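You operate a simulated robot arm through the tools that you are given. There is no shell and no other tool. Be economical: measure what you need, move in short steps, check, and stop when the job is done.

The job below is to be done with a simulated two-armed robot. You get a single attempt, and the scene is never put back.

Task
On the top of the brown desk, fold the blue cloth in half, so that its two long edges meet.

Only the result counts: the job must be done as asked and must still hold three seconds after the hand-in. Knocking over, shifting, dropping, spilling or breaking anything else fails it. Flat cloth is picked up by pressing the open fingertips on it (5 to 10 N) and closing them slowly along it; thin cloth reads only 2 to 8 mm in the jaws.

Robot
Two 7-joint arms with two-finger parallel grippers on one trunk, on a base that drives. Base frame: it is fixed to the floor where the robot stands at the start and does not move with it; the origin is under the middle of the robot, x ahead of it, y to its left, z up. Units: mm, rad, N and s.
The left shoulder is at the start at [95, 182, 966], the right one opposite. With the tool pointing down near the work surface each hand reaches from about 340 to 780 mm from the robot's upright axis, wherever it stands, measured 20 degrees to its own side. Places, roughly: top of the brown desk [900, 100, 800]. Payload 3.91 kg a hand.
The TCP of each hand is the grasp point between the finger pads, 30 mm short of the fingertips. In the tool frame z runs along the fingers and y along their closing line. The gripper opens to 110 mm. The fingers are 20 mm wide and 10 mm thick; the gripper's body (48 by 112 mm) begins 55 mm behind the TCP.
Orientation is that of the tool frame in the base frame, as a unit quaternion [x, y, z, w]. With the fingers straight down and closing along the base's y, the tool's x points along the base's -x, its y along +y and its z along -z.

Tools
- The arms move only by the tool nudge_tool. It takes "left_rows", "right_rows" or both (then of equal length, played together; a hand with none holds still); each is a list of rows, each a list of 3 entries, a list of its own where there are three numbers: the shift along the tool's x, y, z in mm, then the turn, a rotation vector about the tool's x, y, z in rad, then the gripper command, from -1 (shut) to 1 (fully open), values between in proportion. In form: [[[tx, ty, tz], [rx, ry, rz], fingers], ...]. A call has 1 to 10 rows; each row shifts and turns the commanded pose from where the row before left it, along the tool's axes as they then stand. A row lasts 0.2 s, in which the tool goes at most 50 mm and 0.15 rad; a call with a longer step from one row to the next is refused whole, and so is a gripper value outside its range. A pose out of reach is approached as far as the arm can. The call stops where the force on the tool passes 40 N (or 10 N more than at its start, if that is more) or the arm is blocked; 0.2 s more then pass. Each finger travels about 72 mm/s and halts on what it meets, pressing with about 40 N; the grip force reading is that of the motor and also rises with nothing between the fingers. The clock runs only during rows and for 0.2 s after the last one: add rows that do not move to give the fingers time. The reply holds the time, the measured pose of the TCP, the force on the tool along the base axes, the opening and the grip force, in the units named above and with some noise, with the torque about the TCP (base axes, N m) and any sound that the robot's microphone picked up.
- Cameras (640 x 400 px; columns grow to the right, rows downward): "scene" is now at [249, 16.8, 1132.8]; the picture's right is [0.20, -0.98, 0.00], its down [-0.66, -0.14, -0.74] and it looks along [0.72, 0.15, -0.67] (base axes); focal length 214 px, centre (320, 200). "left" rides on the left gripper at [72, -17, -103] in its tool frame; the picture's right is [0.23, 0.97, 0.00], its down [-0.76, 0.18, -0.62] and it looks along [-0.61, 0.14, 0.78] (tool axes); focal length 222 px, centre (320, 200). "right" rides on the right gripper at [72, 17, -103] in its tool frame; the picture's right is [-0.23, 0.97, 0.00], its down [-0.76, -0.18, -0.62] and it looks along [-0.61, -0.14, 0.78] (tool axes); focal length 222 px, centre (320, 200). There is no depth. A picture from a camera that has moved, and an enlarged one, comes with that camera's place and axes in the base frame and with its lens.
- snapshot(camera): a new picture of that camera. The clock stands still meanwhile.
- slide_trunk(by): slides the trunk up (or, below 0, down) by that many mm; the arms and the scene camera ride with it, the base frame stays. It gives what a move gives, with no picture.
- roll_base(legs): drives the robot by 1 to 6 legs, each [ahead, left, turn to the left] in mm, mm and rad, along the robot's own axes; the way and the turn of a leg run together, so that a leg with both is an arc; at most 1500 mm and 3.142 rad a leg. The arms and the cameras ride along, it lands a little off, and it stops where it bumps. It gives what a move gives.
- head_to(pan, tilt): turns the head with the scene camera to pan (to the left, within 1.396 rad either way) and tilt (down, from -0.506 to 1.204), counted from straight ahead of the robot. It gives what a move gives.
- zoom(camera, box): a new picture of the part [left, top, right, bottom] of that camera's present view, enlarged. The clock stands still meanwhile.
- job_done(): hands the job in; it is judged then, once.

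Go step by step. Nothing tells you exact positions but the pictures and the camera data: compare them with the known pose of the tool, close in by small moves and look again before you grip or let go. The budget is 120 turns and 92 pictures, counting those below and the enlarged ones. Unless the task says otherwise, let go and move clear before handing in, and close with one line.

The tools are called after "Emit:" by a JSON object that holds its "api" and its "payload". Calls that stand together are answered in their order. nudge_tool: Moves the arms, as the interface text tells. Its arguments: {"type":"object","properties":{"left_rows":{"type":"array","items":{"type":"array"}},"right_rows":{"type":"array","items":{"type":"array"}}},"required":[]} The other tools are called the same way: slide_trunk (by) slides the trunk up or down; roll_base (legs) drives the base; head_to (pan, tilt) turns the head that bears the scene camera; snapshot (camera) takes a picture; zoom (camera, box) takes an enlarged picture of a part of a camera's view; job_done () hands the job in.

At the start:

```text
time: 0.0
left_eef_pos: [395.4, 257.4, 970.6]
left_ee_rot: [-0.001, 1.0, 0.0, 0.0]
left_force: [-0.1, -0.7, -0.5]
left_moment: [0.01, 0.0, -0.02]
left_finger_gap: 110.0
left_finger_force: 0.0
right_eef_pos: [423.3, -88.5, 997.1]
right_ee_rot: [0.0, 1.0, 0.0, 0.001]
right_force: [0.8, -0.4, 0.1]
right_moment: [0.03, 0.0, -0.01]
right_finger_gap: 109.9
right_finger_force: 0.0
trunk travel left (down, up): [-225.0, 289.0]
robot x, y, heading: [1.0, 0.6, 0.001]
head pan, tilt: [0.202, 0.74]
```

scene: 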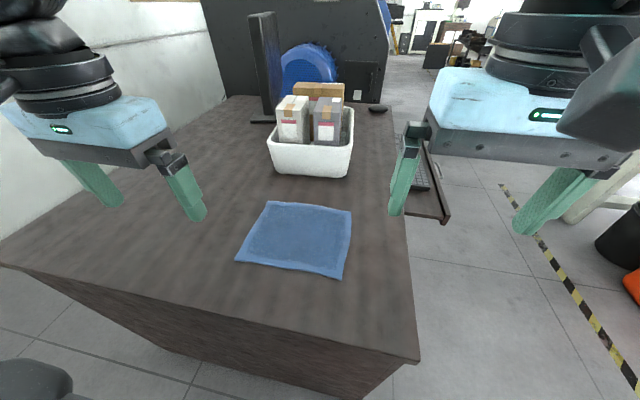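
right: 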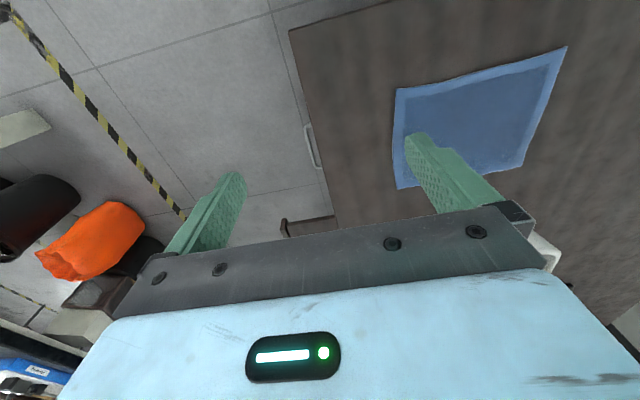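
left: 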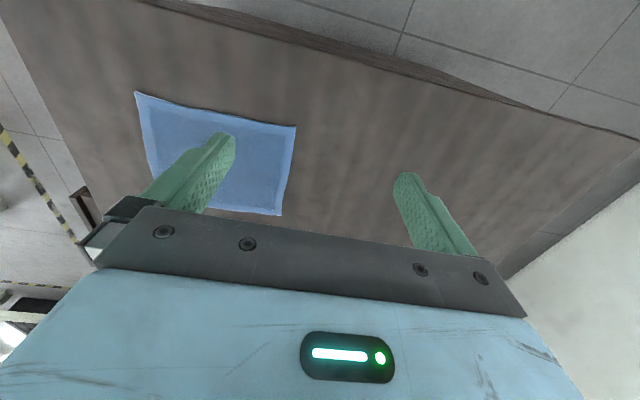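

The blue cloth lies with its long edges along y. Combining two views gives a desk top at z≈758, with the cloth at x≈443–625 and y≈17–229. I'll shift the base left to centre on it, and turn both hands so they close along x.

Emit:
{"api": "roll_base", "payload": {"legs": [[0, 120, 0]]}}

Emit:
{"api": "nudge_tool", "payload": {"left_rows": [[[0, 0, 0], [0, 0, 0.15], 1], [[0, 0, 0], [0, 0, 0.15], 1], [[0, 0, 0], [0, 0, 0.15], 1], [[0, 0, 0], [0, 0, 0.15], 1], [[0, 0, 0], [0, 0, 0.15], 1], [[0, 0, 0], [0, 0, 0.15], 1], [[0, 0, 0], [0, 0, 0.15], 1], [[0, 0, 0], [0, 0, 0.15], 1], [[0, 0, 0], [0, 0, 0.15], 1], [[0, 0, 0], [0, 0, 0.15], 1]], "right_rows": [[[0, 0, 0], [0, 0, -0.15], 1], [[0, 0, 0], [0, 0, -0.15], 1], [[0, 0, 0], [0, 0, -0.15], 1], [[0, 0, 0], [0, 0, -0.15], 1], [[0, 0, 0], [0, 0, -0.15], 1], [[0, 0, 0], [0, 0, -0.15], 1], [[0, 0, 0], [0, 0, -0.15], 1], [[0, 0, 0], [0, 0, -0.15], 1], [[0, 0, 0], [0, 0, -0.15], 1], [[0, 0, 0], [0, 0, -0.15], 1]]}}

Emit:
{"api": "head_to", "payload": {"pan": 0, "tilt": 0.85}}

Emit:
{"api": "snapshot", "payload": {"camera": "scene"}}

```text
time: 1.7
left_eef_pos: [396.7, 377.1, 970.8]
left_ee_rot: [0.0, 1.0, 0.0, -0.001]
left_force: [0.6, 0.8, -1.1]
left_moment: [-0.02, -0.01, -0.02]
left_finger_gap: 110.5
left_finger_force: 0.0
right_eef_pos: [423.8, 32.5, 997.4]
right_ee_rot: [-0.001, 1.0, 0.0, 0.0]
right_force: [0.2, 0.2, 0.2]
right_moment: [-0.03, -0.03, 0.04]
right_finger_gap: 109.9
right_finger_force: 0.0
trunk travel left (down, up): [-225.0, 289.0]
robot x, y, heading: [3.2, 121.9, 0.003]
head pan, tilt: [0.202, 0.74]
```

```text
time: 3.9
left_eef_pos: [394.9, 377.7, 968.9]
left_ee_rot: [0.683, 0.731, 0.0, 0.0]
left_force: [0.6, -0.4, -0.8]
left_moment: [0.0, -0.01, 0.04]
left_finger_gap: 109.9
left_finger_force: 0.0
right_eef_pos: [413.0, 35.3, 996.6]
right_ee_rot: [-0.68, 0.733, -0.001, 0.001]
right_force: [-0.3, 0.1, 0.8]
right_moment: [-0.02, 0.01, 0.02]
right_finger_gap: 109.9
right_finger_force: 0.0
right hand out of reach, approached as far as the arm can: row 10
trunk travel left (down, up): [-225.0, 289.0]
robot x, y, heading: [0.0, 118.7, 0.003]
head pan, tilt: [0.202, 0.74]
```

```text
time: 4.7
left_eef_pos: [394.5, 375.9, 971.2]
left_ee_rot: [0.681, 0.732, 0.0, 0.0]
left_force: [0.3, -0.4, 0.6]
left_moment: [0.03, -0.01, -0.03]
left_finger_gap: 110.0
left_finger_force: 0.0
right_eef_pos: [414.0, 34.3, 995.1]
right_ee_rot: [-0.679, 0.734, 0.0, 0.0]
right_force: [-0.1, 0.2, 0.0]
right_moment: [0.03, 0.03, 0.01]
right_finger_gap: 110.3
right_finger_force: 0.1
trunk travel left (down, up): [-225.0, 289.0]
robot x, y, heading: [-1.5, 122.6, -0.002]
head pan, tilt: [0.0, 0.85]
```

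```text
88 pictures are left
camera scene: at [245.7, 120.3, 1124.0], right [0.0, -1.0, 0.0], down [-0.75, 0.0, -0.66], along [0.66, 0.0, -0.75], focal length 214 px, centre (320, 200)
```

scene: 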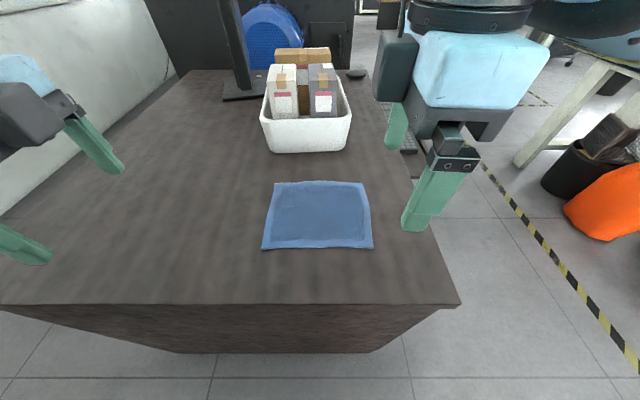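

The fresh view agrees: near edge x≈443, far edge x≈625, y≈20–230. I'll back up 80 mm for better reach, then square the hands and bring them above the two near corners.

Emit:
{"api": "roll_base", "payload": {"legs": [[-80, 0, 0]]}}

Emit:
{"api": "nudge_tool", "payload": {"left_rows": [[[0, 0, 0], [0, 0, 0.07], 1], [[-20, 40, 0], [0, 0, 0], 0], [[-30, 40, 20], [0, 0, 0], -0.5], [[-30, 30, 20], [0, 0, 0], -0.56], [[-30, 30, 20], [0, 0, 0], -0.56], [[-30, 10, 20], [0, 0, 0], -0.56], [[-10, 0, 20], [0, 0, 0], -0.56], [[0, 0, 0], [0, 0, 0], -0.56]], "right_rows": [[[0, 0, 0], [0, 0, -0.07], 1], [[0, -40, 0], [0, 0, 0], 0], [[0, -40, 20], [0, 0, 0], -0.5], [[0, -30, 30], [0, 0, 0], -0.56], [[0, -24, 30], [0, 0, 0], -0.56], [[0, 0, 30], [0, 0, 0], -0.56], [[0, 0, 20], [0, 0, 0], -0.56], [[0, 0, 0], [0, 0, 0], -0.56]]}}

Emit:
{"api": "snapshot", "payload": {"camera": "scene"}}

Emit:
{"api": "snapshot", "payload": {"camera": "left"}}

Emit:
{"api": "snapshot", "payload": {"camera": "right"}}

```text
time: 5.7
left_eef_pos: [315.1, 376.9, 970.8]
left_ee_rot: [0.681, 0.732, 0.0, 0.0]
left_force: [0.7, 0.4, -0.1]
left_moment: [0.01, -0.03, -0.03]
left_finger_gap: 109.8
left_finger_force: 0.1
right_eef_pos: [333.3, 35.0, 996.0]
right_ee_rot: [-0.681, 0.733, 0.0, 0.002]
right_force: [-0.4, -0.2, 0.3]
right_moment: [0.03, -0.04, 0.02]
right_finger_gap: 109.9
right_finger_force: 0.0
trunk travel left (down, up): [-225.0, 289.0]
robot x, y, heading: [-80.3, 121.9, 0.006]
head pan, tilt: [0.0, 0.85]
```

```text
refused: row 3 steps farther than a row can; nothing moved
```

```text
87 pictures are left
camera scene: at [165.7, 120.2, 1124.1], right [0.0, -1.0, 0.0], down [-0.75, 0.0, -0.66], along [0.66, 0.0, -0.75], focal length 214 px, centre (320, 200)
```

scene: 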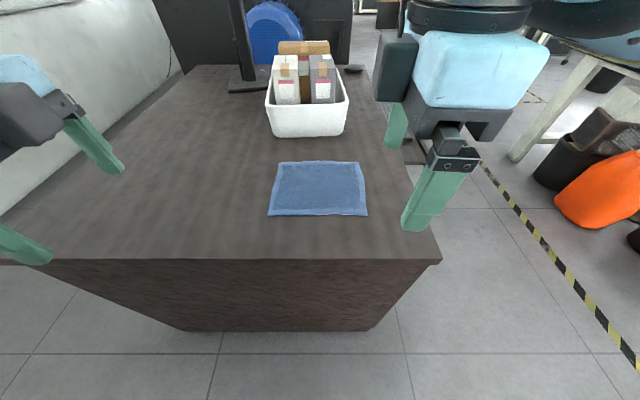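

```text
86 pictures are left
camera left: at [293.9, 447.9, 1074.7], right [0.96, 0.3, 0.0], down [0.23, -0.75, 0.62], along [0.19, -0.6, -0.78], focal length 222 px, centre (320, 200)
```

left: 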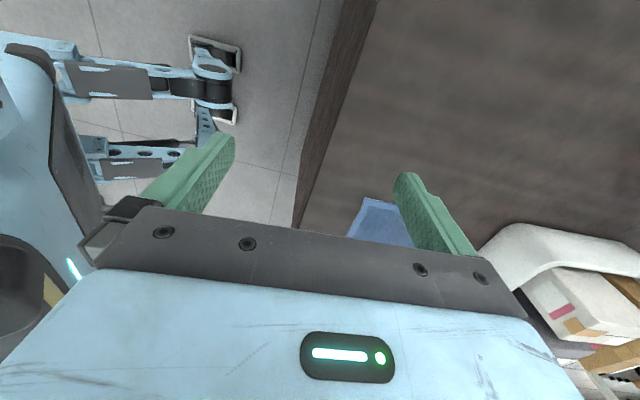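

```text
85 pictures are left
camera right: at [310.3, -36.1, 1098.2], right [-0.95, 0.3, 0.0], down [0.23, 0.75, 0.62], along [0.19, 0.6, -0.78], focal length 222 px, centre (320, 200)
```

right: 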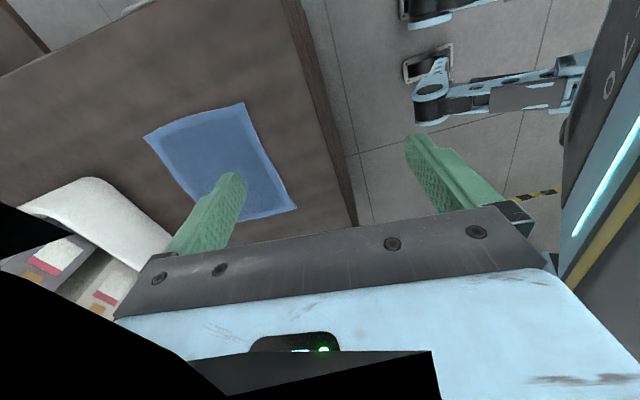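

The cloth has not moved, and only the arm move was refused because one step was too long. I'll send it again with shorter steps.

Emit:
{"api": "nudge_tool", "payload": {"left_rows": [[[0, 15, 0], [0, 0, 0.07], 1], [[-20, 40, 0], [0, 0, 0], 0], [[-25, 38, 0], [0, 0, 0], -0.5], [[-30, 36, 0], [0, 0, 0], -0.56], [[-30, 24, 20], [0, 0, 0], -0.56], [[-30, 0, 30], [0, 0, 0], -0.56], [[-30, 0, 35], [0, 0, 0], -0.56], [[0, 0, 30], [0, 0, 0], -0.56], [[0, 0, 25], [0, 0, 0], -0.56], [[0, 0, 0], [0, 0, 0], -0.56]], "right_rows": [[[0, -15, 0], [0, 0, -0.07], 1], [[0, -35, 0], [0, 0, 0], 0], [[0, -35, 10], [0, 0, 0], -0.5], [[0, -30, 15], [0, 0, 0], -0.56], [[0, -20, 25], [0, 0, 0], -0.56], [[0, 0, 30], [0, 0, 0], -0.56], [[0, 0, 30], [0, 0, 0], -0.56], [[0, 0, 30], [0, 0, 0], -0.56], [[0, 0, 25], [0, 0, 0], -0.56], [[0, 0, 0], [0, 0, 0], -0.56]]}}

Emit:
{"api": "snapshot", "payload": {"camera": "scene"}}

Emit:
{"api": "snapshot", "payload": {"camera": "left"}}

Emit:
{"api": "snapshot", "payload": {"camera": "right"}}

```text
time: 7.9
left_eef_pos: [475.0, 284.0, 859.9]
left_ee_rot: [0.707, 0.708, 0.0, 0.0]
left_force: [-0.2, 0.6, -0.8]
left_moment: [0.02, 0.03, 0.02]
left_finger_gap: 23.9
left_finger_force: 0.0
left hand out of reach, approached as far as the arm can: row 5, 6, 7
right_eef_pos: [336.5, 66.6, 877.0]
right_ee_rot: [-0.702, 0.713, 0.001, 0.0]
right_force: [-0.4, -0.4, 0.9]
right_moment: [-0.01, -0.01, 0.01]
right_finger_gap: 24.3
right_finger_force: 0.2
right hand out of reach, approached as far as the arm can: row 1, 2, 3, 4, 5, 7, 8, 9
trunk travel left (down, up): [-225.0, 289.0]
robot x, y, heading: [-81.4, 119.5, 0.001]
head pan, tilt: [0.0, 0.85]
```

```text
84 pictures are left
camera scene: at [166.3, 120.2, 1124.0], right [0.0, -1.0, 0.0], down [-0.75, 0.0, -0.66], along [0.66, 0.0, -0.75], focal length 214 px, centre (320, 200)
```

scene: 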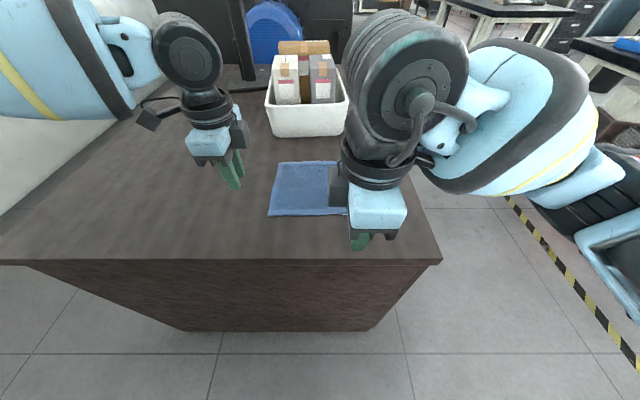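

```text
83 pictures are left
camera left: at [458.3, 354.8, 961.7], right [0.97, 0.23, 0.0], down [0.18, -0.76, 0.62], along [0.14, -0.61, -0.78], focal length 222 px, centre (320, 200)
```

left: 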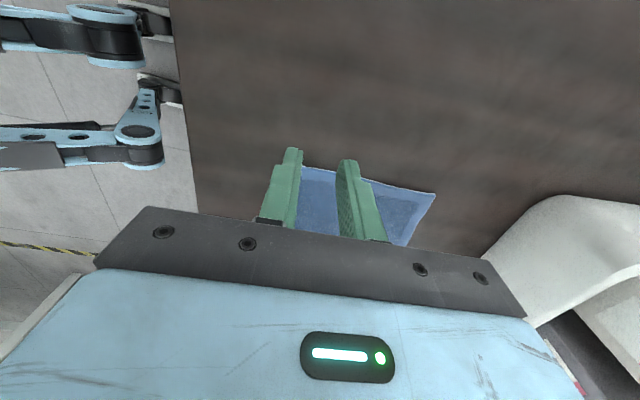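

```text
82 pictures are left
camera right: at [316.7, -6.3, 979.3], right [-0.97, 0.24, 0.0], down [0.19, 0.76, 0.62], along [0.15, 0.61, -0.78], focal length 222 px, centre (320, 200)
```

right: 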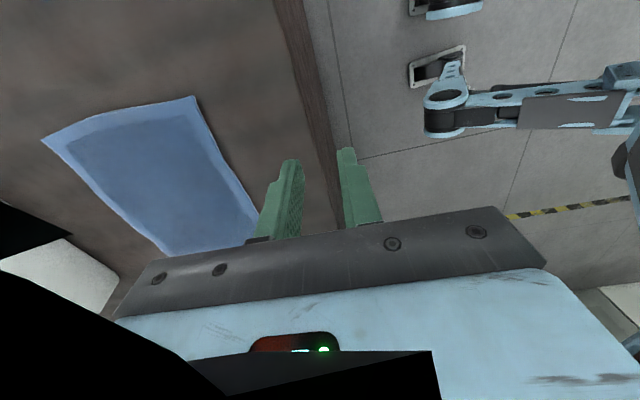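

With the palms turned outward the arms run out of wrist range, mostly the right one. I'll go back to the natural orientation, closing along y, and lift a little while turning.

Emit:
{"api": "nudge_tool", "payload": {"left_rows": [[[0, 0, -15], [0, 0, -0.15], -0.56], [[0, 0, 0], [0, 0, -0.15], -0.56], [[0, 0, 0], [0, 0, -0.15], -0.56], [[0, 0, 0], [0, 0, -0.15], -0.56], [[0, 0, 0], [0, 0, -0.15], -0.56], [[0, 0, 0], [0, 0, -0.15], -0.56], [[0, 0, 0], [0, 0, -0.15], -0.56], [[0, 0, 0], [0, 0, -0.15], -0.56], [[0, 0, 0], [0, 0, -0.15], -0.56], [[0, 0, 0], [0, 0, -0.15], -0.56]], "right_rows": [[[0, 0, -15], [0, 0, 0.15], -0.56], [[0, 0, 0], [0, 0, 0.15], -0.56], [[0, 0, 0], [0, 0, 0.15], -0.56], [[0, 0, 0], [0, 0, 0.15], -0.56], [[0, 0, 0], [0, 0, 0.15], -0.56], [[0, 0, 0], [0, 0, 0.15], -0.56], [[0, 0, 0], [0, 0, 0.15], -0.56], [[0, 0, 0], [0, 0, 0.15], -0.56], [[0, 0, 0], [0, 0, 0.15], -0.56], [[0, 0, 0], [0, 0, 0.14], -0.56]]}}

```text
time: 10.1
left_eef_pos: [473.6, 281.2, 873.3]
left_ee_rot: [0.035, 0.999, 0.0, 0.0]
left_force: [0.5, 0.2, 0.4]
left_moment: [0.01, 0.04, -0.01]
left_finger_gap: 24.1
left_finger_force: 0.1
right_eef_pos: [333.7, 66.0, 893.2]
right_ee_rot: [-0.037, 0.999, 0.0, 0.0]
right_force: [-0.2, 0.5, -0.6]
right_moment: [-0.03, 0.0, 0.0]
right_finger_gap: 24.1
right_finger_force: 0.0
trunk travel left (down, up): [-225.0, 289.0]
robot x, y, heading: [-76.6, 120.7, 0.004]
head pan, tilt: [0.0, 0.85]
```

Both hands are upright again. Next I'll take them over the near corners, at z≈822, and check with the cameras.

Emit:
{"api": "nudge_tool", "payload": {"left_rows": [[[0, -20, 0], [0, 0, -0.07], -0.56], [[9, -30, 0], [0, 0, 0], -0.56], [[9, -28, 0], [0, 0, 0], -0.56], [[0, 0, 25], [0, 0, 0], -0.56], [[0, 0, 26], [0, 0, 0], -0.56], [[0, 0, 0], [0, 0, 0], -0.56]], "right_rows": [[[-40, -10, 0], [0, 0, 0.07], -0.56], [[-42, -10, 0], [0, 0, 0], -0.56], [[-40, 0, 10], [0, 0, 0], -0.56], [[0, 0, 30], [0, 0, 0], -0.56], [[0, 0, 31], [0, 0, 0], -0.56], [[0, 0, 0], [0, 0, 0], -0.56]]}}

Emit:
{"api": "snapshot", "payload": {"camera": "scene"}}

Emit:
{"api": "snapshot", "payload": {"camera": "left"}}

Emit:
{"api": "snapshot", "payload": {"camera": "right"}}

```text
time: 11.5
left_eef_pos: [475.3, 276.8, 825.5]
left_ee_rot: [0.0, 1.0, 0.0, 0.0]
left_force: [0.4, 0.0, -0.3]
left_moment: [0.0, -0.03, 0.0]
left_finger_gap: 24.0
left_finger_force: 0.0
left hand out of reach, approached as far as the arm can: row 1, 2, 3
right_eef_pos: [457.7, 50.1, 822.5]
right_ee_rot: [-0.003, 1.0, 0.0, 0.001]
right_force: [-0.2, 1.0, 0.6]
right_moment: [-0.02, -0.02, -0.05]
right_finger_gap: 24.2
right_finger_force: 0.0
trunk travel left (down, up): [-225.0, 289.0]
robot x, y, heading: [-74.9, 120.2, 0.0]
head pan, tilt: [0.0, 0.85]
```

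```text
81 pictures are left
camera scene: at [166.2, 120.2, 1124.0], right [0.0, -1.0, 0.0], down [-0.75, 0.0, -0.66], along [0.66, 0.0, -0.75], focal length 214 px, centre (320, 200)
```

scene: 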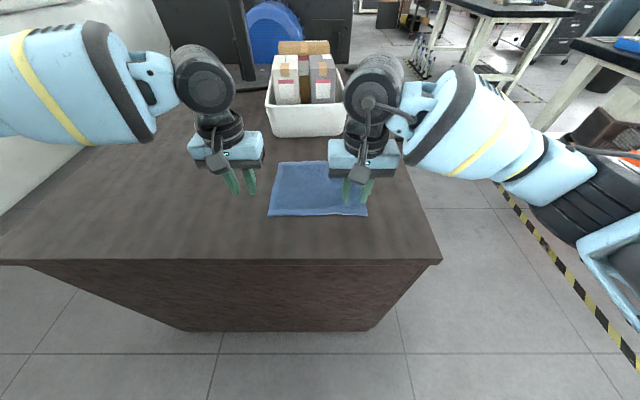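

```text
80 pictures are left
camera left: at [404.1, 259.3, 929.4], right [-0.23, 0.97, 0.0], down [0.76, 0.18, 0.62], along [0.61, 0.14, -0.78], focal length 222 px, centre (320, 200)
```

left: 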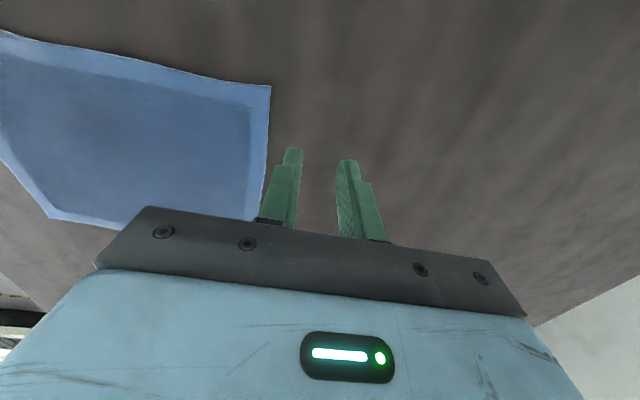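

```text
79 pictures are left
camera right: at [384.0, 66.4, 923.5], right [0.22, 0.98, 0.0], down [0.76, -0.17, 0.62], along [0.61, -0.14, -0.78], focal length 222 px, centre (320, 200)
```

right: 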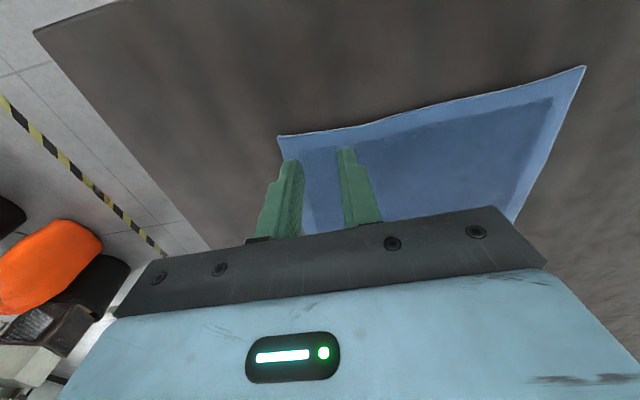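

The right hand is at its corner, but the left one stalls at y≈277. I'll try reaching inward from higher up with small steps.

Emit:
{"api": "nudge_tool", "payload": {"left_rows": [[[0, 0, -40], [0, 0, 0], -0.56], [[0, 0, -40], [0, 0, 0], -0.56], [[0, -15, 0], [0, 0, 0], -0.56], [[0, -15, 0], [0, 0, 0], -0.56], [[0, -15, 0], [0, 0, 0], -0.56], [[0, -15, 0], [0, 0, 0], -0.56], [[0, -14, 0], [0, 0, 0], -0.56]]}}

```text
time: 13.1
left_eef_pos: [478.3, 284.8, 905.8]
left_ee_rot: [0.0, 1.0, 0.0, -0.001]
left_force: [-1.0, 0.0, -0.6]
left_moment: [-0.02, 0.0, 0.02]
left_finger_gap: 24.1
left_finger_force: 0.1
left hand out of reach, approached as far as the arm can: row 2, 3, 4, 5, 6, 7
right_eef_pos: [458.1, 49.0, 820.6]
right_ee_rot: [-0.002, 1.0, 0.0, 0.0]
right_force: [0.6, 1.1, -0.1]
right_moment: [0.0, -0.01, 0.0]
right_finger_gap: 24.3
right_finger_force: 0.1
trunk travel left (down, up): [-225.0, 289.0]
robot x, y, heading: [-79.8, 117.2, 0.002]
head pan, tilt: [0.0, 0.85]
```

The left arm seems held at a joint limit. I'll pull it back toward the robot, move it inward there, then go forward, which is the way the right arm got through.

Emit:
{"api": "nudge_tool", "payload": {"left_rows": [[[40, 0, -20], [0, 0, 0], -0.56], [[40, 0, -20], [0, 0, 0], -0.56], [[40, 0, -20], [0, 0, 0], -0.56], [[10, -20, 0], [0, 0, 0], -0.56], [[0, -20, 0], [0, 0, 0], -0.56], [[0, -20, 0], [0, 0, 0], -0.56], [[0, -20, 0], [0, 0, 0], -0.56]]}}

Emit:
{"api": "snapshot", "payload": {"camera": "scene"}}

```text
time: 14.7
left_eef_pos: [348.5, 235.4, 965.6]
left_ee_rot: [-0.001, 1.0, 0.0, 0.0]
left_force: [1.0, 0.4, -0.9]
left_moment: [-0.01, 0.02, 0.01]
left_finger_gap: 24.3
left_finger_force: 0.0
left hand out of reach, approached as far as the arm can: row 6, 7
right_eef_pos: [457.4, 50.6, 822.2]
right_ee_rot: [-0.002, 1.0, -0.001, 0.0]
right_force: [-1.3, 0.0, -0.3]
right_moment: [0.02, -0.01, 0.01]
right_finger_gap: 24.3
right_finger_force: 0.0
trunk travel left (down, up): [-225.0, 289.0]
robot x, y, heading: [-79.9, 121.8, -0.002]
head pan, tilt: [0.0, 0.85]
```

```text
78 pictures are left
camera scene: at [166.5, 120.3, 1123.9], right [0.0, -1.0, 0.0], down [-0.75, 0.0, -0.66], along [0.66, 0.0, -0.75], focal length 214 px, centre (320, 200)
```

scene: 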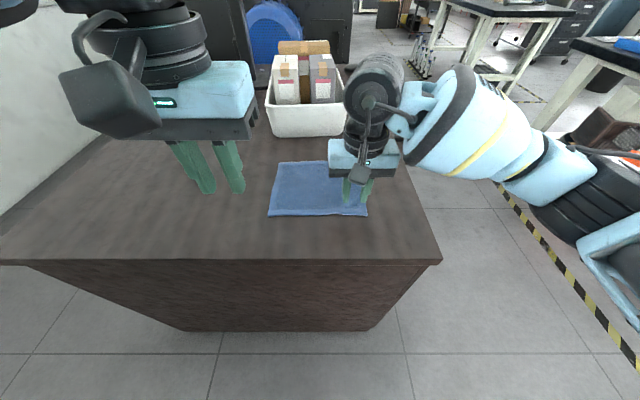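

The left hand's limit looks like a bearing of about 16° from the robot's axis. I'll test how far inward the right hand gets, staying above the cloth.

Emit:
{"api": "nudge_tool", "payload": {"right_rows": [[[0, 0, -40], [0, 0, 0], -0.56], [[0, 20, 0], [0, 0, 0], -0.56], [[0, 20, 0], [0, 0, 0], -0.56], [[0, 20, 0], [0, 0, 0], -0.56], [[0, 20, 0], [0, 0, 0], -0.56], [[0, 20, 0], [0, 0, 0], -0.56]]}}

```text
time: 16.1
left_eef_pos: [348.2, 235.6, 965.9]
left_ee_rot: [-0.001, 1.0, -0.001, 0.0]
left_force: [0.7, 1.3, 1.6]
left_moment: [-0.02, 0.02, 0.01]
left_finger_gap: 24.5
left_finger_force: 0.0
right_eef_pos: [457.4, 150.3, 861.4]
right_ee_rot: [-0.003, 1.0, 0.0, 0.001]
right_force: [-0.2, -0.6, 0.5]
right_moment: [0.01, 0.04, 0.0]
right_finger_gap: 24.3
right_finger_force: 0.1
trunk travel left (down, up): [-225.0, 289.0]
robot x, y, heading: [-78.5, 120.5, 0.002]
head pan, tilt: [0.0, 0.85]
```

The right arm crosses the middle freely, and only the left one is limited. I'll drive the base right and slightly forward so the left corner sits within the left arm's range.

Emit:
{"api": "nudge_tool", "payload": {"right_rows": [[[0, -30, -40], [0, 0, 0], -0.56], [[20, -30, 0], [0, 0, 0], -0.56]]}}

Emit:
{"api": "roll_base", "payload": {"legs": [[0, -125, 0], [60, 0, 0]]}}

```text
time: 16.7
left_eef_pos: [347.6, 235.5, 965.8]
left_ee_rot: [-0.001, 1.0, -0.001, 0.0]
left_force: [-0.4, 0.1, 0.7]
left_moment: [0.01, 0.02, -0.03]
left_finger_gap: 24.0
left_finger_force: 0.1
right_eef_pos: [436.5, 88.8, 901.5]
right_ee_rot: [-0.004, 1.0, 0.0, -0.001]
right_force: [0.6, 0.9, 0.1]
right_moment: [0.01, 0.0, 0.0]
right_finger_gap: 24.2
right_finger_force: 0.1
trunk travel left (down, up): [-225.0, 289.0]
robot x, y, heading: [-79.5, 117.4, 0.001]
head pan, tilt: [0.0, 0.85]
```

```text
time: 19.0
left_eef_pos: [408.1, 109.5, 965.1]
left_ee_rot: [0.0, 1.0, 0.0, 0.0]
left_force: [0.1, 0.8, -1.0]
left_moment: [-0.01, 0.06, -0.02]
left_finger_gap: 24.0
left_finger_force: 0.0
right_eef_pos: [497.1, -35.2, 900.5]
right_ee_rot: [-0.004, 1.0, 0.0, 0.0]
right_force: [-0.7, -0.8, -0.5]
right_moment: [-0.01, 0.02, 0.02]
right_finger_gap: 24.2
right_finger_force: 0.1
trunk travel left (down, up): [-225.0, 289.0]
robot x, y, heading: [-20.3, -2.9, 0.003]
head pan, tilt: [0.0, 0.85]
```

Now I'll move both hands over their corners again, staying clear of the cloth.

Emit:
{"api": "nudge_tool", "payload": {"left_rows": [[[0, 40, 0], [0, 0, 0], -0.56], [[-10, 40, 0], [0, 0, 0], -0.56], [[-38, 14, 20], [0, 0, 0], -0.56], [[0, 0, 40], [0, 0, 0], -0.56], [[0, 0, 40], [0, 0, 0], -0.56], [[0, 0, 35], [0, 0, 0], -0.56], [[0, 0, 0], [0, 0, 0], -0.56]], "right_rows": [[[10, 20, 0], [0, 0, 0], -0.56], [[11, 30, 0], [0, 0, 0], -0.56], [[20, 32, 0], [0, 0, 0], -0.56], [[0, 0, 20], [0, 0, 0], -0.56], [[0, 0, 25], [0, 0, 0], -0.56], [[0, 0, 25], [0, 0, 0], -0.56], [[0, 0, 0], [0, 0, 0], -0.56]]}}

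Emit:
{"api": "snapshot", "payload": {"camera": "scene"}}

Emit:
{"api": "snapshot", "payload": {"camera": "left"}}

Emit:
{"api": "snapshot", "payload": {"camera": "right"}}

```text
time: 20.6
left_eef_pos: [455.0, 204.5, 831.3]
left_ee_rot: [-0.001, 1.0, 0.001, 0.0]
left_force: [-0.3, 0.2, -0.1]
left_moment: [-0.01, 0.03, 0.0]
left_finger_gap: 24.2
left_finger_force: 0.1
right_eef_pos: [454.8, 46.7, 831.6]
right_ee_rot: [-0.003, 1.0, -0.001, 0.001]
right_force: [0.6, 0.1, 0.5]
right_moment: [-0.02, 0.0, 0.03]
right_finger_gap: 24.4
right_finger_force: 0.0
trunk travel left (down, up): [-225.0, 289.0]
robot x, y, heading: [-20.8, -4.6, 0.0]
head pan, tilt: [0.0, 0.85]
```

```text
77 pictures are left
camera scene: at [226.1, -5.1, 1124.0], right [0.0, -1.0, 0.0], down [-0.75, 0.0, -0.66], along [0.66, 0.0, -0.75], focal length 214 px, centre (320, 200)
```

scene: 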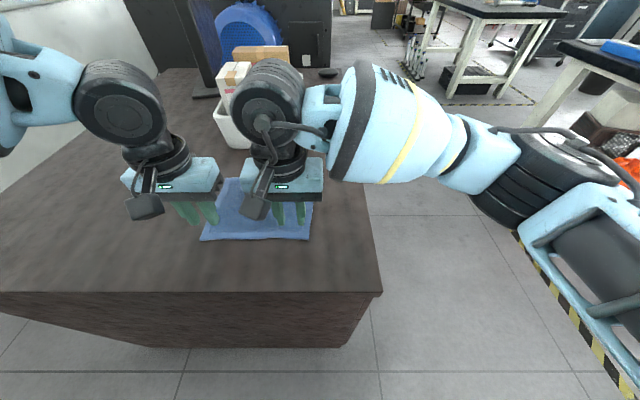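

```text
76 pictures are left
camera left: at [383.8, 186.6, 934.9], right [-0.23, 0.97, 0.0], down [0.76, 0.18, 0.62], along [0.61, 0.14, -0.78], focal length 222 px, centre (320, 200)
```

left: 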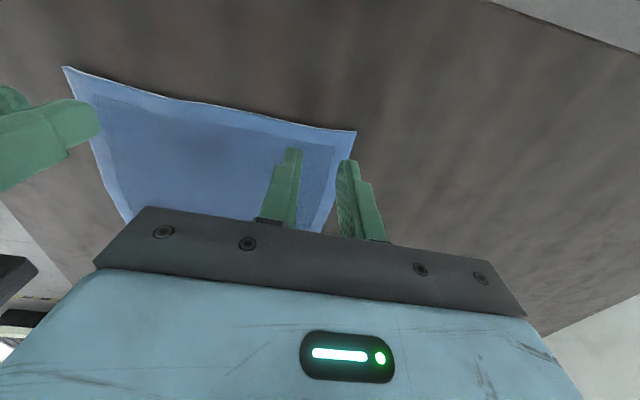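

```text
75 pictures are left
camera right: at [381.3, 63.3, 933.3], right [0.22, 0.98, 0.0], down [0.76, -0.17, 0.62], along [0.61, -0.14, -0.78], focal length 222 px, centre (320, 200)
```

right: 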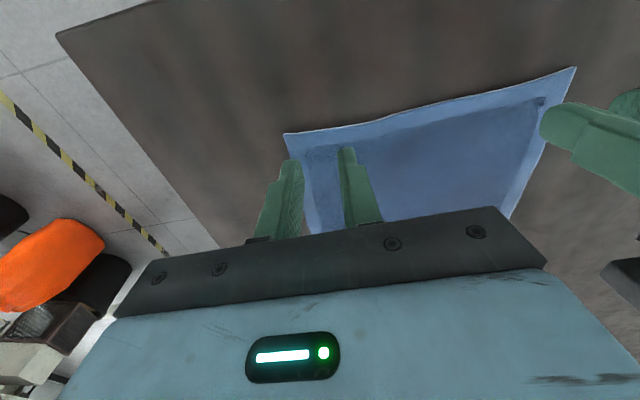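

The near corners check out at (444.6, 229.4) and (444.7, 18.8). The hands are well placed, so I'll shift 2 mm inward and lower to just above contact.

Emit:
{"api": "nudge_tool", "payload": {"left_rows": [[[-2, 0, 18], [0, 0, 0], -0.56], [[0, 0, 15], [0, 0, 0], -0.56], [[0, 0, 3], [0, 0, 0], -0.56], [[0, 0, 2], [0, 0, 0], -0.56]], "right_rows": [[[-2, -2, 18], [0, 0, 0], -0.56], [[0, 0, 15], [0, 0, 0], -0.56], [[0, 0, 3], [0, 0, 0], -0.56], [[0, 0, 2], [0, 0, 0], -0.56]]}}

Emit:
{"api": "zoom", "payload": {"camera": "left", "box": [200, 100, 440, 250]}}

Emit:
{"api": "zoom", "payload": {"camera": "right", "box": [200, 100, 440, 250]}}

```text
time: 21.6
left_eef_pos: [457.3, 202.7, 791.9]
left_ee_rot: [-0.001, 1.0, -0.001, 0.001]
left_force: [0.4, -0.8, 0.1]
left_moment: [-0.04, -0.04, -0.01]
left_finger_gap: 24.5
left_finger_force: 0.1
right_eef_pos: [457.0, 43.9, 794.1]
right_ee_rot: [-0.004, 1.0, 0.0, 0.0]
right_force: [0.0, 0.6, 0.1]
right_moment: [0.01, 0.02, -0.03]
right_finger_gap: 24.2
right_finger_force: 0.0
trunk travel left (down, up): [-225.0, 289.0]
robot x, y, heading: [-19.1, -5.6, 0.002]
head pan, tilt: [0.0, 0.85]
```

```text
2.67 times, centred on (320, 175) of left
camera zoom: at [386.4, 186.3, 896.4], right [-0.23, 0.97, 0.0], down [0.76, 0.18, 0.62], along [0.61, 0.14, -0.78], focal length 592 px, centre (320, 267)
```

zoom: 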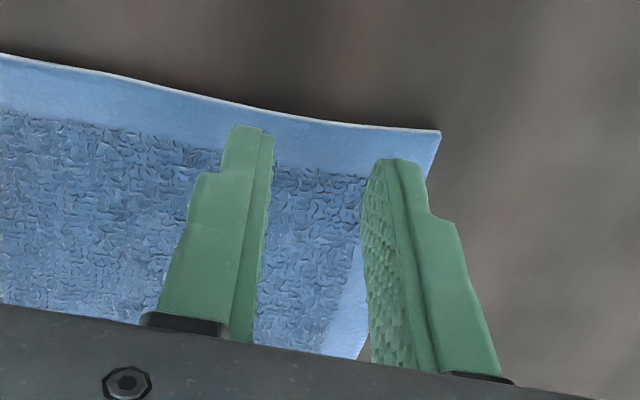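

```text
2.67 times, centred on (320, 175) of right
camera zoom: at [383.5, 61.1, 895.6], right [0.22, 0.98, 0.0], down [0.76, -0.17, 0.62], along [0.61, -0.14, -0.78], focal length 592 px, centre (320, 267)
```

zoom: 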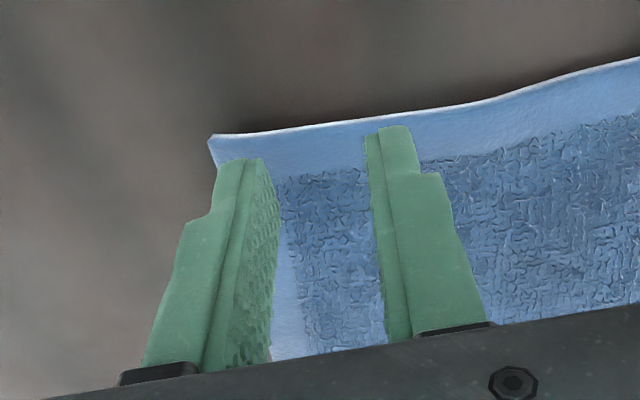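

The fingertips straddle the corner hems well. I'll ease 3 mm toward the edge and press down in small steps.

Emit:
{"api": "nudge_tool", "payload": {"left_rows": [[[3, 0, 0], [0, 0, 0], -0.56], [[0, 0, 1.5], [0, 0, 0], -0.56], [[0, 0, 1], [0, 0, 0], -0.56]], "right_rows": [[[3, 0, 0], [0, 0, 0], -0.56], [[0, 0, 1.5], [0, 0, 0], -0.56], [[0, 0, 1], [0, 0, 0], -0.56]]}}

```text
time: 22.4
left_eef_pos: [455.4, 205.2, 790.6]
left_ee_rot: [-0.001, 1.0, 0.0, 0.0]
left_force: [0.4, 0.1, -0.2]
left_moment: [-0.01, 0.0, 0.02]
left_finger_gap: 24.2
left_finger_force: 0.0
right_eef_pos: [454.0, 45.7, 792.2]
right_ee_rot: [-0.003, 1.0, -0.001, 0.0]
right_force: [-0.7, 0.0, -0.4]
right_moment: [0.0, 0.04, -0.03]
right_finger_gap: 23.9
right_finger_force: 0.1
trunk travel left (down, up): [-225.0, 289.0]
robot x, y, heading: [-17.1, -3.9, 0.003]
head pan, tilt: [0.0, 0.85]
```

Emit:
{"api": "nudge_tool", "payload": {"left_rows": [[[0, 0, 1], [0, 0, 0], -0.56], [[0, 0, 1], [0, 0, 0], -0.56]], "right_rows": [[[0, 0, 1], [0, 0, 0], -0.56], [[0, 0, 1], [0, 0, 0], -0.56]]}}

```text
time: 23.0
left_eef_pos: [455.4, 204.2, 788.4]
left_ee_rot: [-0.001, 1.0, 0.0, 0.0]
left_force: [-0.5, 0.1, 0.8]
left_moment: [0.0, -0.02, -0.01]
left_finger_gap: 24.4
left_finger_force: 0.0
right_eef_pos: [454.5, 44.5, 788.7]
right_ee_rot: [-0.003, 1.0, 0.001, 0.0]
right_force: [-0.2, 0.5, -0.3]
right_moment: [0.02, -0.01, -0.05]
right_finger_gap: 24.2
right_finger_force: 0.0
trunk travel left (down, up): [-225.0, 289.0]
robot x, y, heading: [-18.4, -7.7, 0.003]
head pan, tilt: [0.0, 0.85]
```

No contact yet; I'll keep stepping down.

Emit:
{"api": "nudge_tool", "payload": {"left_rows": [[[0, 0, 1], [0, 0, 0], -0.56], [[0, 0, 1], [0, 0, 0], -0.56]], "right_rows": [[[0, 0, 1], [0, 0, 0], -0.56], [[0, 0, 1], [0, 0, 0], -0.56]]}}

Emit:
{"api": "nudge_tool", "payload": {"left_rows": [[[0, 0, 1], [0, 0, 0], -0.56]], "right_rows": [[[0, 0, 1], [0, 0, 0], -0.56]]}}

```text
time: 23.6
left_eef_pos: [454.7, 203.7, 786.9]
left_ee_rot: [-0.001, 1.0, 0.0, 0.0]
left_force: [0.4, 0.2, -0.6]
left_moment: [-0.03, 0.0, 0.01]
left_finger_gap: 24.0
left_finger_force: 0.0
right_eef_pos: [454.9, 44.5, 786.2]
right_ee_rot: [-0.003, 1.0, 0.001, 0.0]
right_force: [0.1, -0.8, 0.5]
right_moment: [0.03, -0.01, -0.02]
right_finger_gap: 24.2
right_finger_force: 0.0
trunk travel left (down, up): [-225.0, 289.0]
robot x, y, heading: [-20.8, -3.7, -0.005]
head pan, tilt: [0.0, 0.85]
```

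```text
time: 24.0
left_eef_pos: [455.7, 203.2, 785.9]
left_ee_rot: [-0.001, 1.0, 0.0, 0.001]
left_force: [0.0, 0.6, -0.3]
left_moment: [0.0, 0.01, 0.02]
left_finger_gap: 24.5
left_finger_force: 0.1
right_eef_pos: [454.8, 44.0, 786.2]
right_ee_rot: [-0.003, 1.0, 0.001, -0.001]
right_force: [-1.1, -0.1, 0.3]
right_moment: [0.0, 0.02, -0.01]
right_finger_gap: 24.2
right_finger_force: 0.1
trunk travel left (down, up): [-225.0, 289.0]
robot x, y, heading: [-20.1, -4.0, -0.003]
head pan, tilt: [0.0, 0.85]
```

Still free, so the desk sits lower than I estimated. I'll go on in small steps.

Emit:
{"api": "nudge_tool", "payload": {"left_rows": [[[0, 0, 1], [0, 0, 0], -0.56], [[0, 0, 1], [0, 0, 0], -0.56]], "right_rows": [[[0, 0, 1], [0, 0, 0], -0.56], [[0, 0, 1], [0, 0, 0], -0.56]]}}

Emit:
{"api": "zoom", "payload": {"camera": "left", "box": [200, 100, 440, 250]}}

```text
time: 24.6
left_eef_pos: [454.7, 204.3, 783.4]
left_ee_rot: [-0.001, 1.0, -0.001, 0.001]
left_force: [0.6, 0.1, 2.2]
left_moment: [-0.03, -0.02, 0.0]
left_finger_gap: 24.1
left_finger_force: 0.0
right_eef_pos: [454.3, 46.0, 784.3]
right_ee_rot: [-0.003, 1.0, 0.001, 0.001]
right_force: [1.2, 0.7, 1.7]
right_moment: [-0.01, -0.01, -0.02]
right_finger_gap: 24.3
right_finger_force: 0.0
trunk travel left (down, up): [-225.0, 289.0]
robot x, y, heading: [-20.8, -3.6, -0.0]
head pan, tilt: [0.0, 0.85]
```

```text
2.67 times, centred on (320, 175) of left
camera zoom: at [383.3, 186.6, 887.5], right [-0.23, 0.97, 0.0], down [0.76, 0.18, 0.62], along [0.61, 0.14, -0.78], focal length 592 px, centre (320, 267)
```

zoom: 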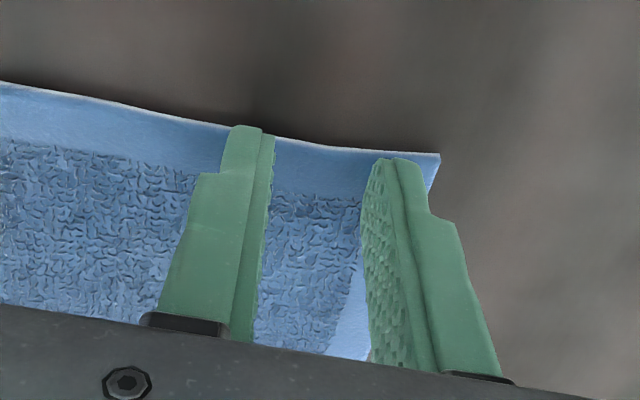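

Contact has begun at about 2 N, with the fingertips right at the edge. One more press to reach 5–10 N.

Emit:
{"api": "nudge_tool", "payload": {"left_rows": [[[0, 0, 0.8], [0, 0, 0], -0.56]], "right_rows": [[[0, 0, 1], [0, 0, 0], -0.56]]}}

```text
time: 25.0
left_eef_pos: [454.1, 204.2, 783.1]
left_ee_rot: [-0.001, 1.0, 0.0, 0.0]
left_force: [2.4, 1.1, 6.2]
left_moment: [0.06, -0.06, 0.02]
left_finger_gap: 24.1
left_finger_force: 0.0
right_eef_pos: [454.4, 45.6, 784.5]
right_ee_rot: [-0.003, 1.0, 0.001, 0.001]
right_force: [1.0, 1.1, 4.1]
right_moment: [-0.01, -0.06, -0.01]
right_finger_gap: 24.0
right_finger_force: 0.0
trunk travel left (down, up): [-225.0, 289.0]
robot x, y, heading: [-23.1, -6.1, 0.001]
head pan, tilt: [0.0, 0.85]
```

Left is at 6 N and right at 4 N. I'll add a touch on the right and close both slowly.

Emit:
{"api": "nudge_tool", "payload": {"left_rows": [[[0, 0, 0.3], [0, 0, 0], -0.56], [[0, 0, 0], [0, 0, 0], -0.6], [[0, 0, 0], [0, 0, 0], -0.65], [[0, 0, 0], [0, 0, 0], -0.7], [[0, 0, 0], [0, 0, 0], -0.75], [[0, 0, 0], [0, 0, 0], -0.8], [[0, 0, 0], [0, 0, 0], -0.85], [[0, 0, 0], [0, 0, 0], -0.9], [[0, 0, 0], [0, 0, 0], -1], [[0, 0, 0], [0, 0, 0], -1]], "right_rows": [[[0, 0, 0.8], [0, 0, 0], -0.56], [[0, 0, 0], [0, 0, 0], -0.6], [[0, 0, 0], [0, 0, 0], -0.65], [[0, 0, 0], [0, 0, 0], -0.7], [[0, 0, 0], [0, 0, 0], -0.75], [[0, 0, 0], [0, 0, 0], -0.8], [[0, 0, 0], [0, 0, 0], -0.85], [[0, 0, 0], [0, 0, 0], -0.9], [[0, 0, 0], [0, 0, 0], -1], [[0, 0, 0], [0, 0, 0], -1]]}}

Emit:
{"api": "zoom", "payload": {"camera": "left", "box": [120, 80, 440, 280]}}

Emit:
{"api": "zoom", "payload": {"camera": "right", "box": [200, 80, 520, 280]}}

```text
time: 27.2
left_eef_pos: [454.2, 202.4, 782.4]
left_ee_rot: [-0.001, 1.0, -0.002, 0.002]
left_force: [-0.3, -17.8, 8.1]
left_moment: [-0.53, -0.05, -0.03]
left_finger_gap: 3.3
left_finger_force: 40.2
right_eef_pos: [453.4, 44.1, 784.0]
right_ee_rot: [-0.004, 1.0, 0.001, 0.001]
right_force: [0.0, 16.1, 7.8]
right_moment: [0.51, -0.07, 0.14]
right_finger_gap: 3.2
right_finger_force: 40.4
trunk travel left (down, up): [-225.0, 289.0]
robot x, y, heading: [-21.5, -4.7, 0.002]
head pan, tilt: [0.0, 0.85]
```

```text
2.00 times, centred on (280, 180) of left
camera zoom: at [382.7, 185.6, 886.7], right [-0.23, 0.97, 0.0], down [0.76, 0.18, 0.62], along [0.61, 0.14, -0.78], focal length 444 px, centre (400, 240)
```

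zoom: 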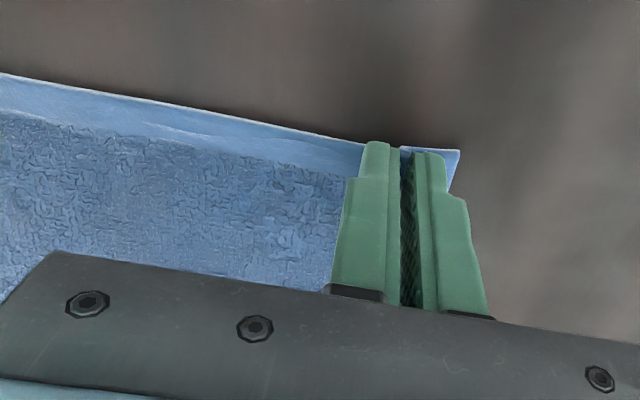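

```text
2.00 times, centred on (360, 180) of right
camera zoom: at [379.6, 61.2, 885.0], right [0.22, 0.98, 0.0], down [0.76, -0.17, 0.62], along [0.61, -0.13, -0.78], focal length 444 px, centre (240, 240)
```

zoom: 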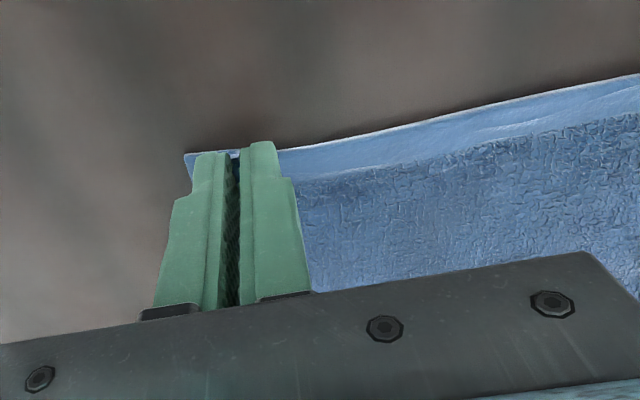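

Both grips read about 3.3 mm with the cloth taut between them. I'll bring the hands inward slightly and lift a little to check the hold.

Emit:
{"api": "nudge_tool", "payload": {"left_rows": [[[0, -3, -3], [0, 0, 0], -1], [[0, -2, -8], [0, 0, 0], -1], [[0, 0, -10], [0, 0, 0], -1], [[0, 0, 0], [0, 0, 0], -1]], "right_rows": [[[0, 3, -3], [0, 0, 0], -1], [[0, 2, -8], [0, 0, 0], -1], [[0, 0, -10], [0, 0, 0], -1], [[0, 0, 0], [0, 0, 0], -1]]}}

Emit:
{"api": "zoom", "payload": {"camera": "left", "box": [120, 80, 440, 280]}}

Emit:
{"api": "zoom", "payload": {"camera": "right", "box": [200, 80, 520, 280]}}

Emit:
{"api": "zoom", "payload": {"camera": "scene", "box": [120, 100, 400, 275]}}

```text
time: 28.2
left_eef_pos: [454.9, 198.7, 804.6]
left_ee_rot: [-0.001, 1.0, 0.0, 0.0]
left_force: [1.0, -3.6, 0.7]
left_moment: [-0.14, -0.04, 0.04]
left_finger_gap: 3.3
left_finger_force: 39.7
right_eef_pos: [454.5, 48.9, 801.6]
right_ee_rot: [-0.003, 1.0, 0.0, 0.001]
right_force: [-0.4, 4.3, -0.2]
right_moment: [0.11, -0.01, 0.0]
right_finger_gap: 3.0
right_finger_force: 40.0
trunk travel left (down, up): [-225.0, 289.0]
robot x, y, heading: [-18.1, -6.0, -0.0]
head pan, tilt: [0.0, 0.85]
```

```text
2.00 times, centred on (280, 180) of left
camera zoom: at [383.7, 181.5, 906.9], right [-0.23, 0.97, 0.0], down [0.76, 0.18, 0.62], along [0.61, 0.14, -0.78], focal length 444 px, centre (400, 240)
```

zoom: 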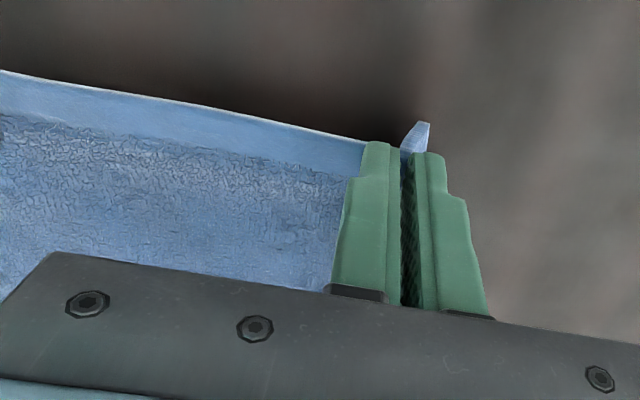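

```text
2.00 times, centred on (360, 180) of right
camera zoom: at [380.9, 65.8, 905.0], right [0.22, 0.98, 0.0], down [0.76, -0.17, 0.62], along [0.61, -0.14, -0.78], focal length 444 px, centre (240, 240)
```

zoom: 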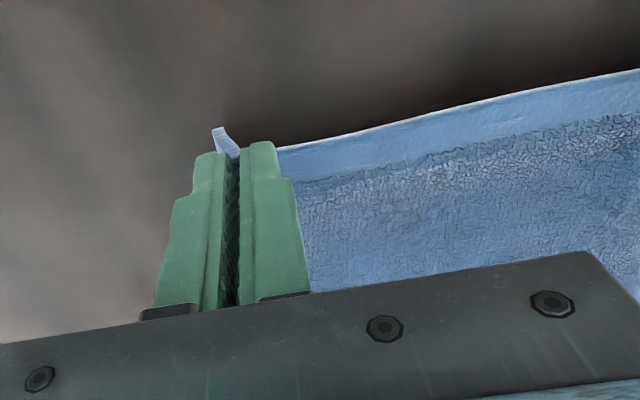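

```text
2.29 times, centred on (260, 188) of scene
camera zoom: at [226.5, -5.1, 1123.9], right [0.0, -1.0, 0.0], down [-0.75, 0.0, -0.66], along [0.66, 0.0, -0.75], focal length 490 px, centre (457, 229)
```

zoom: 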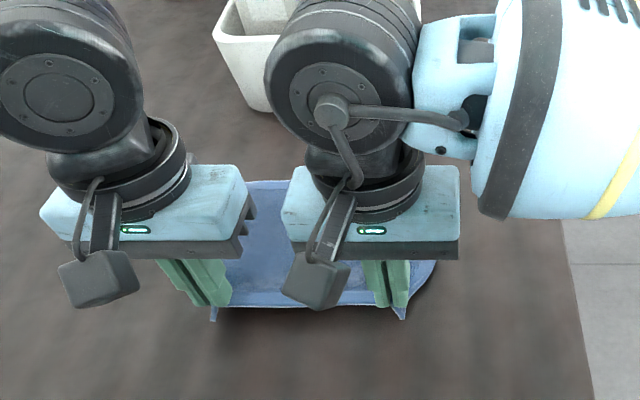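

Both corners hold, but the pinch takes about 20 mm of cloth, which would leave the edge turned under after the fold. I'll set it down and re-grip with only the last 7 mm or so.

Emit:
{"api": "nudge_tool", "payload": {"left_rows": [[[0, 0, 10], [0, 0, 0], -1], [[0, 2, 9], [0, 0, 0], -1], [[0, 0, 0], [0, 0, 0], -0.8], [[0, 0, 0], [0, 0, 0], -0.56], [[0, 0, 0], [0, 0, 0], -0.5], [[0, 0, -10], [0, 0, 0], -0.5], [[0, 0, -20], [0, 0, 0], -0.5], [[12, 4, 0], [0, 0, 0], -0.56]], "right_rows": [[[0, 0, 10], [0, 0, 0], -1], [[0, -2, 8], [0, 0, 0], -1], [[0, 0, 0], [0, 0, 0], -0.8], [[0, 0, 0], [0, 0, 0], -0.56], [[0, 0, 0], [0, 0, 0], -0.5], [[0, 0, -10], [0, 0, 0], -0.5], [[0, 0, -20], [0, 0, 0], -0.5], [[12, -3, 0], [0, 0, 0], -0.56]]}}

Emit:
{"api": "zoom", "payload": {"camera": "left", "box": [120, 80, 440, 280]}}

Emit:
{"api": "zoom", "payload": {"camera": "right", "box": [200, 80, 520, 280]}}

```text
time: 30.0
left_eef_pos: [442.1, 204.1, 814.1]
left_ee_rot: [-0.001, 1.0, 0.0, 0.0]
left_force: [0.4, 0.5, 0.1]
left_moment: [-0.02, -0.01, 0.01]
left_finger_gap: 24.2
left_finger_force: 0.2
right_eef_pos: [440.4, 43.5, 814.9]
right_ee_rot: [-0.003, 1.0, 0.0, 0.001]
right_force: [0.0, -0.1, 0.0]
right_moment: [-0.01, -0.01, -0.01]
right_finger_gap: 24.2
right_finger_force: 0.1
trunk travel left (down, up): [-225.0, 289.0]
robot x, y, heading: [-18.2, -6.2, 0.002]
head pan, tilt: [0.0, 0.85]
```

```text
2.00 times, centred on (280, 180) of left
camera zoom: at [370.9, 187.6, 918.2], right [-0.23, 0.97, 0.0], down [0.76, 0.18, 0.62], along [0.61, 0.14, -0.78], focal length 444 px, centre (400, 240)
```

zoom: 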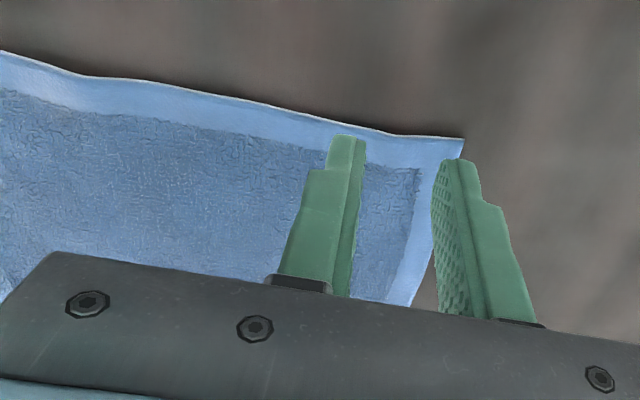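

```text
2.00 times, centred on (360, 180) of right
camera zoom: at [368.2, 60.8, 917.3], right [0.22, 0.98, 0.0], down [0.76, -0.17, 0.62], along [0.61, -0.14, -0.78], focal length 444 px, centre (240, 240)
```

zoom: 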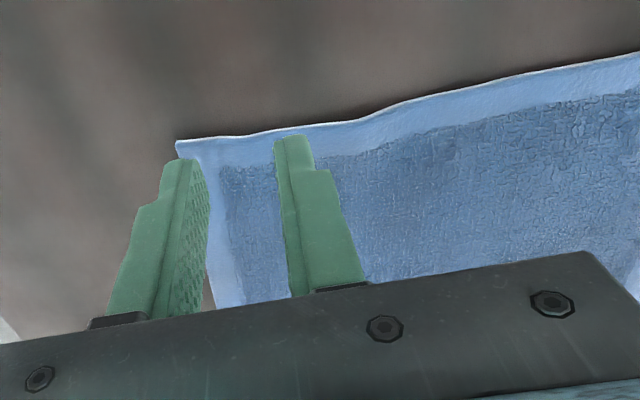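

The cloth relaxed back flat, with corners near (443, 229) and (441, 17). I'll shift 2 mm toward the robot and lower so only the edge is under the fingertips.

Emit:
{"api": "nudge_tool", "payload": {"left_rows": [[[2, 0, 10], [0, 0, 0], -0.56], [[0, 0, 10], [0, 0, 0], -0.56], [[0, 0, 6], [0, 0, 0], -0.56], [[0, 0, 2], [0, 0, 0], -0.56]], "right_rows": [[[2, 1, 10], [0, 0, 0], -0.56], [[0, 0, 10], [0, 0, 0], -0.56], [[0, 0, 6], [0, 0, 0], -0.56], [[0, 0, 2], [0, 0, 0], -0.56]]}}

Emit:
{"api": "zoom", "payload": {"camera": "left", "box": [200, 100, 440, 250]}}

Emit:
{"api": "zoom", "payload": {"camera": "right", "box": [200, 100, 440, 250]}}

```text
time: 31.0
left_eef_pos: [440.8, 204.9, 785.7]
left_ee_rot: [-0.001, 1.0, 0.001, 0.0]
left_force: [-1.5, -0.9, 0.8]
left_moment: [-0.01, 0.0, -0.01]
left_finger_gap: 24.1
left_finger_force: 0.1
right_eef_pos: [440.5, 46.1, 788.0]
right_ee_rot: [-0.004, 1.0, 0.001, 0.002]
right_force: [-0.2, -0.2, -1.0]
right_moment: [0.01, 0.02, 0.01]
right_finger_gap: 24.3
right_finger_force: 0.0
trunk travel left (down, up): [-225.0, 289.0]
robot x, y, heading: [-18.2, -6.3, 0.002]
head pan, tilt: [0.0, 0.85]
```

```text
2.67 times, centred on (320, 175) of left
camera zoom: at [369.1, 187.8, 889.8], right [-0.23, 0.97, 0.0], down [0.76, 0.18, 0.62], along [0.61, 0.14, -0.78], focal length 592 px, centre (320, 267)
```

zoom: 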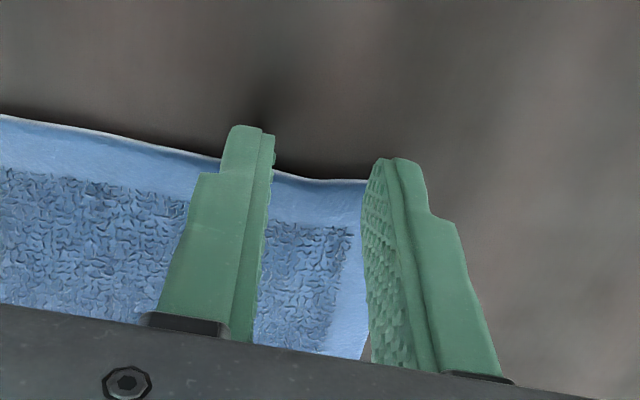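

```text
2.67 times, centred on (320, 175) of right
camera zoom: at [366.7, 61.9, 889.2], right [0.22, 0.98, 0.0], down [0.76, -0.17, 0.62], along [0.61, -0.14, -0.78], focal length 592 px, centre (320, 267)
```

zoom: 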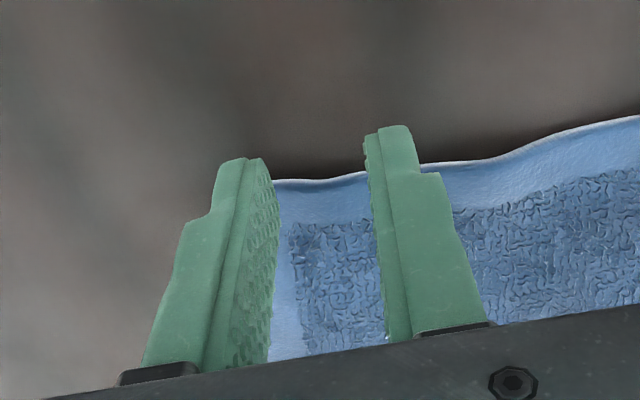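

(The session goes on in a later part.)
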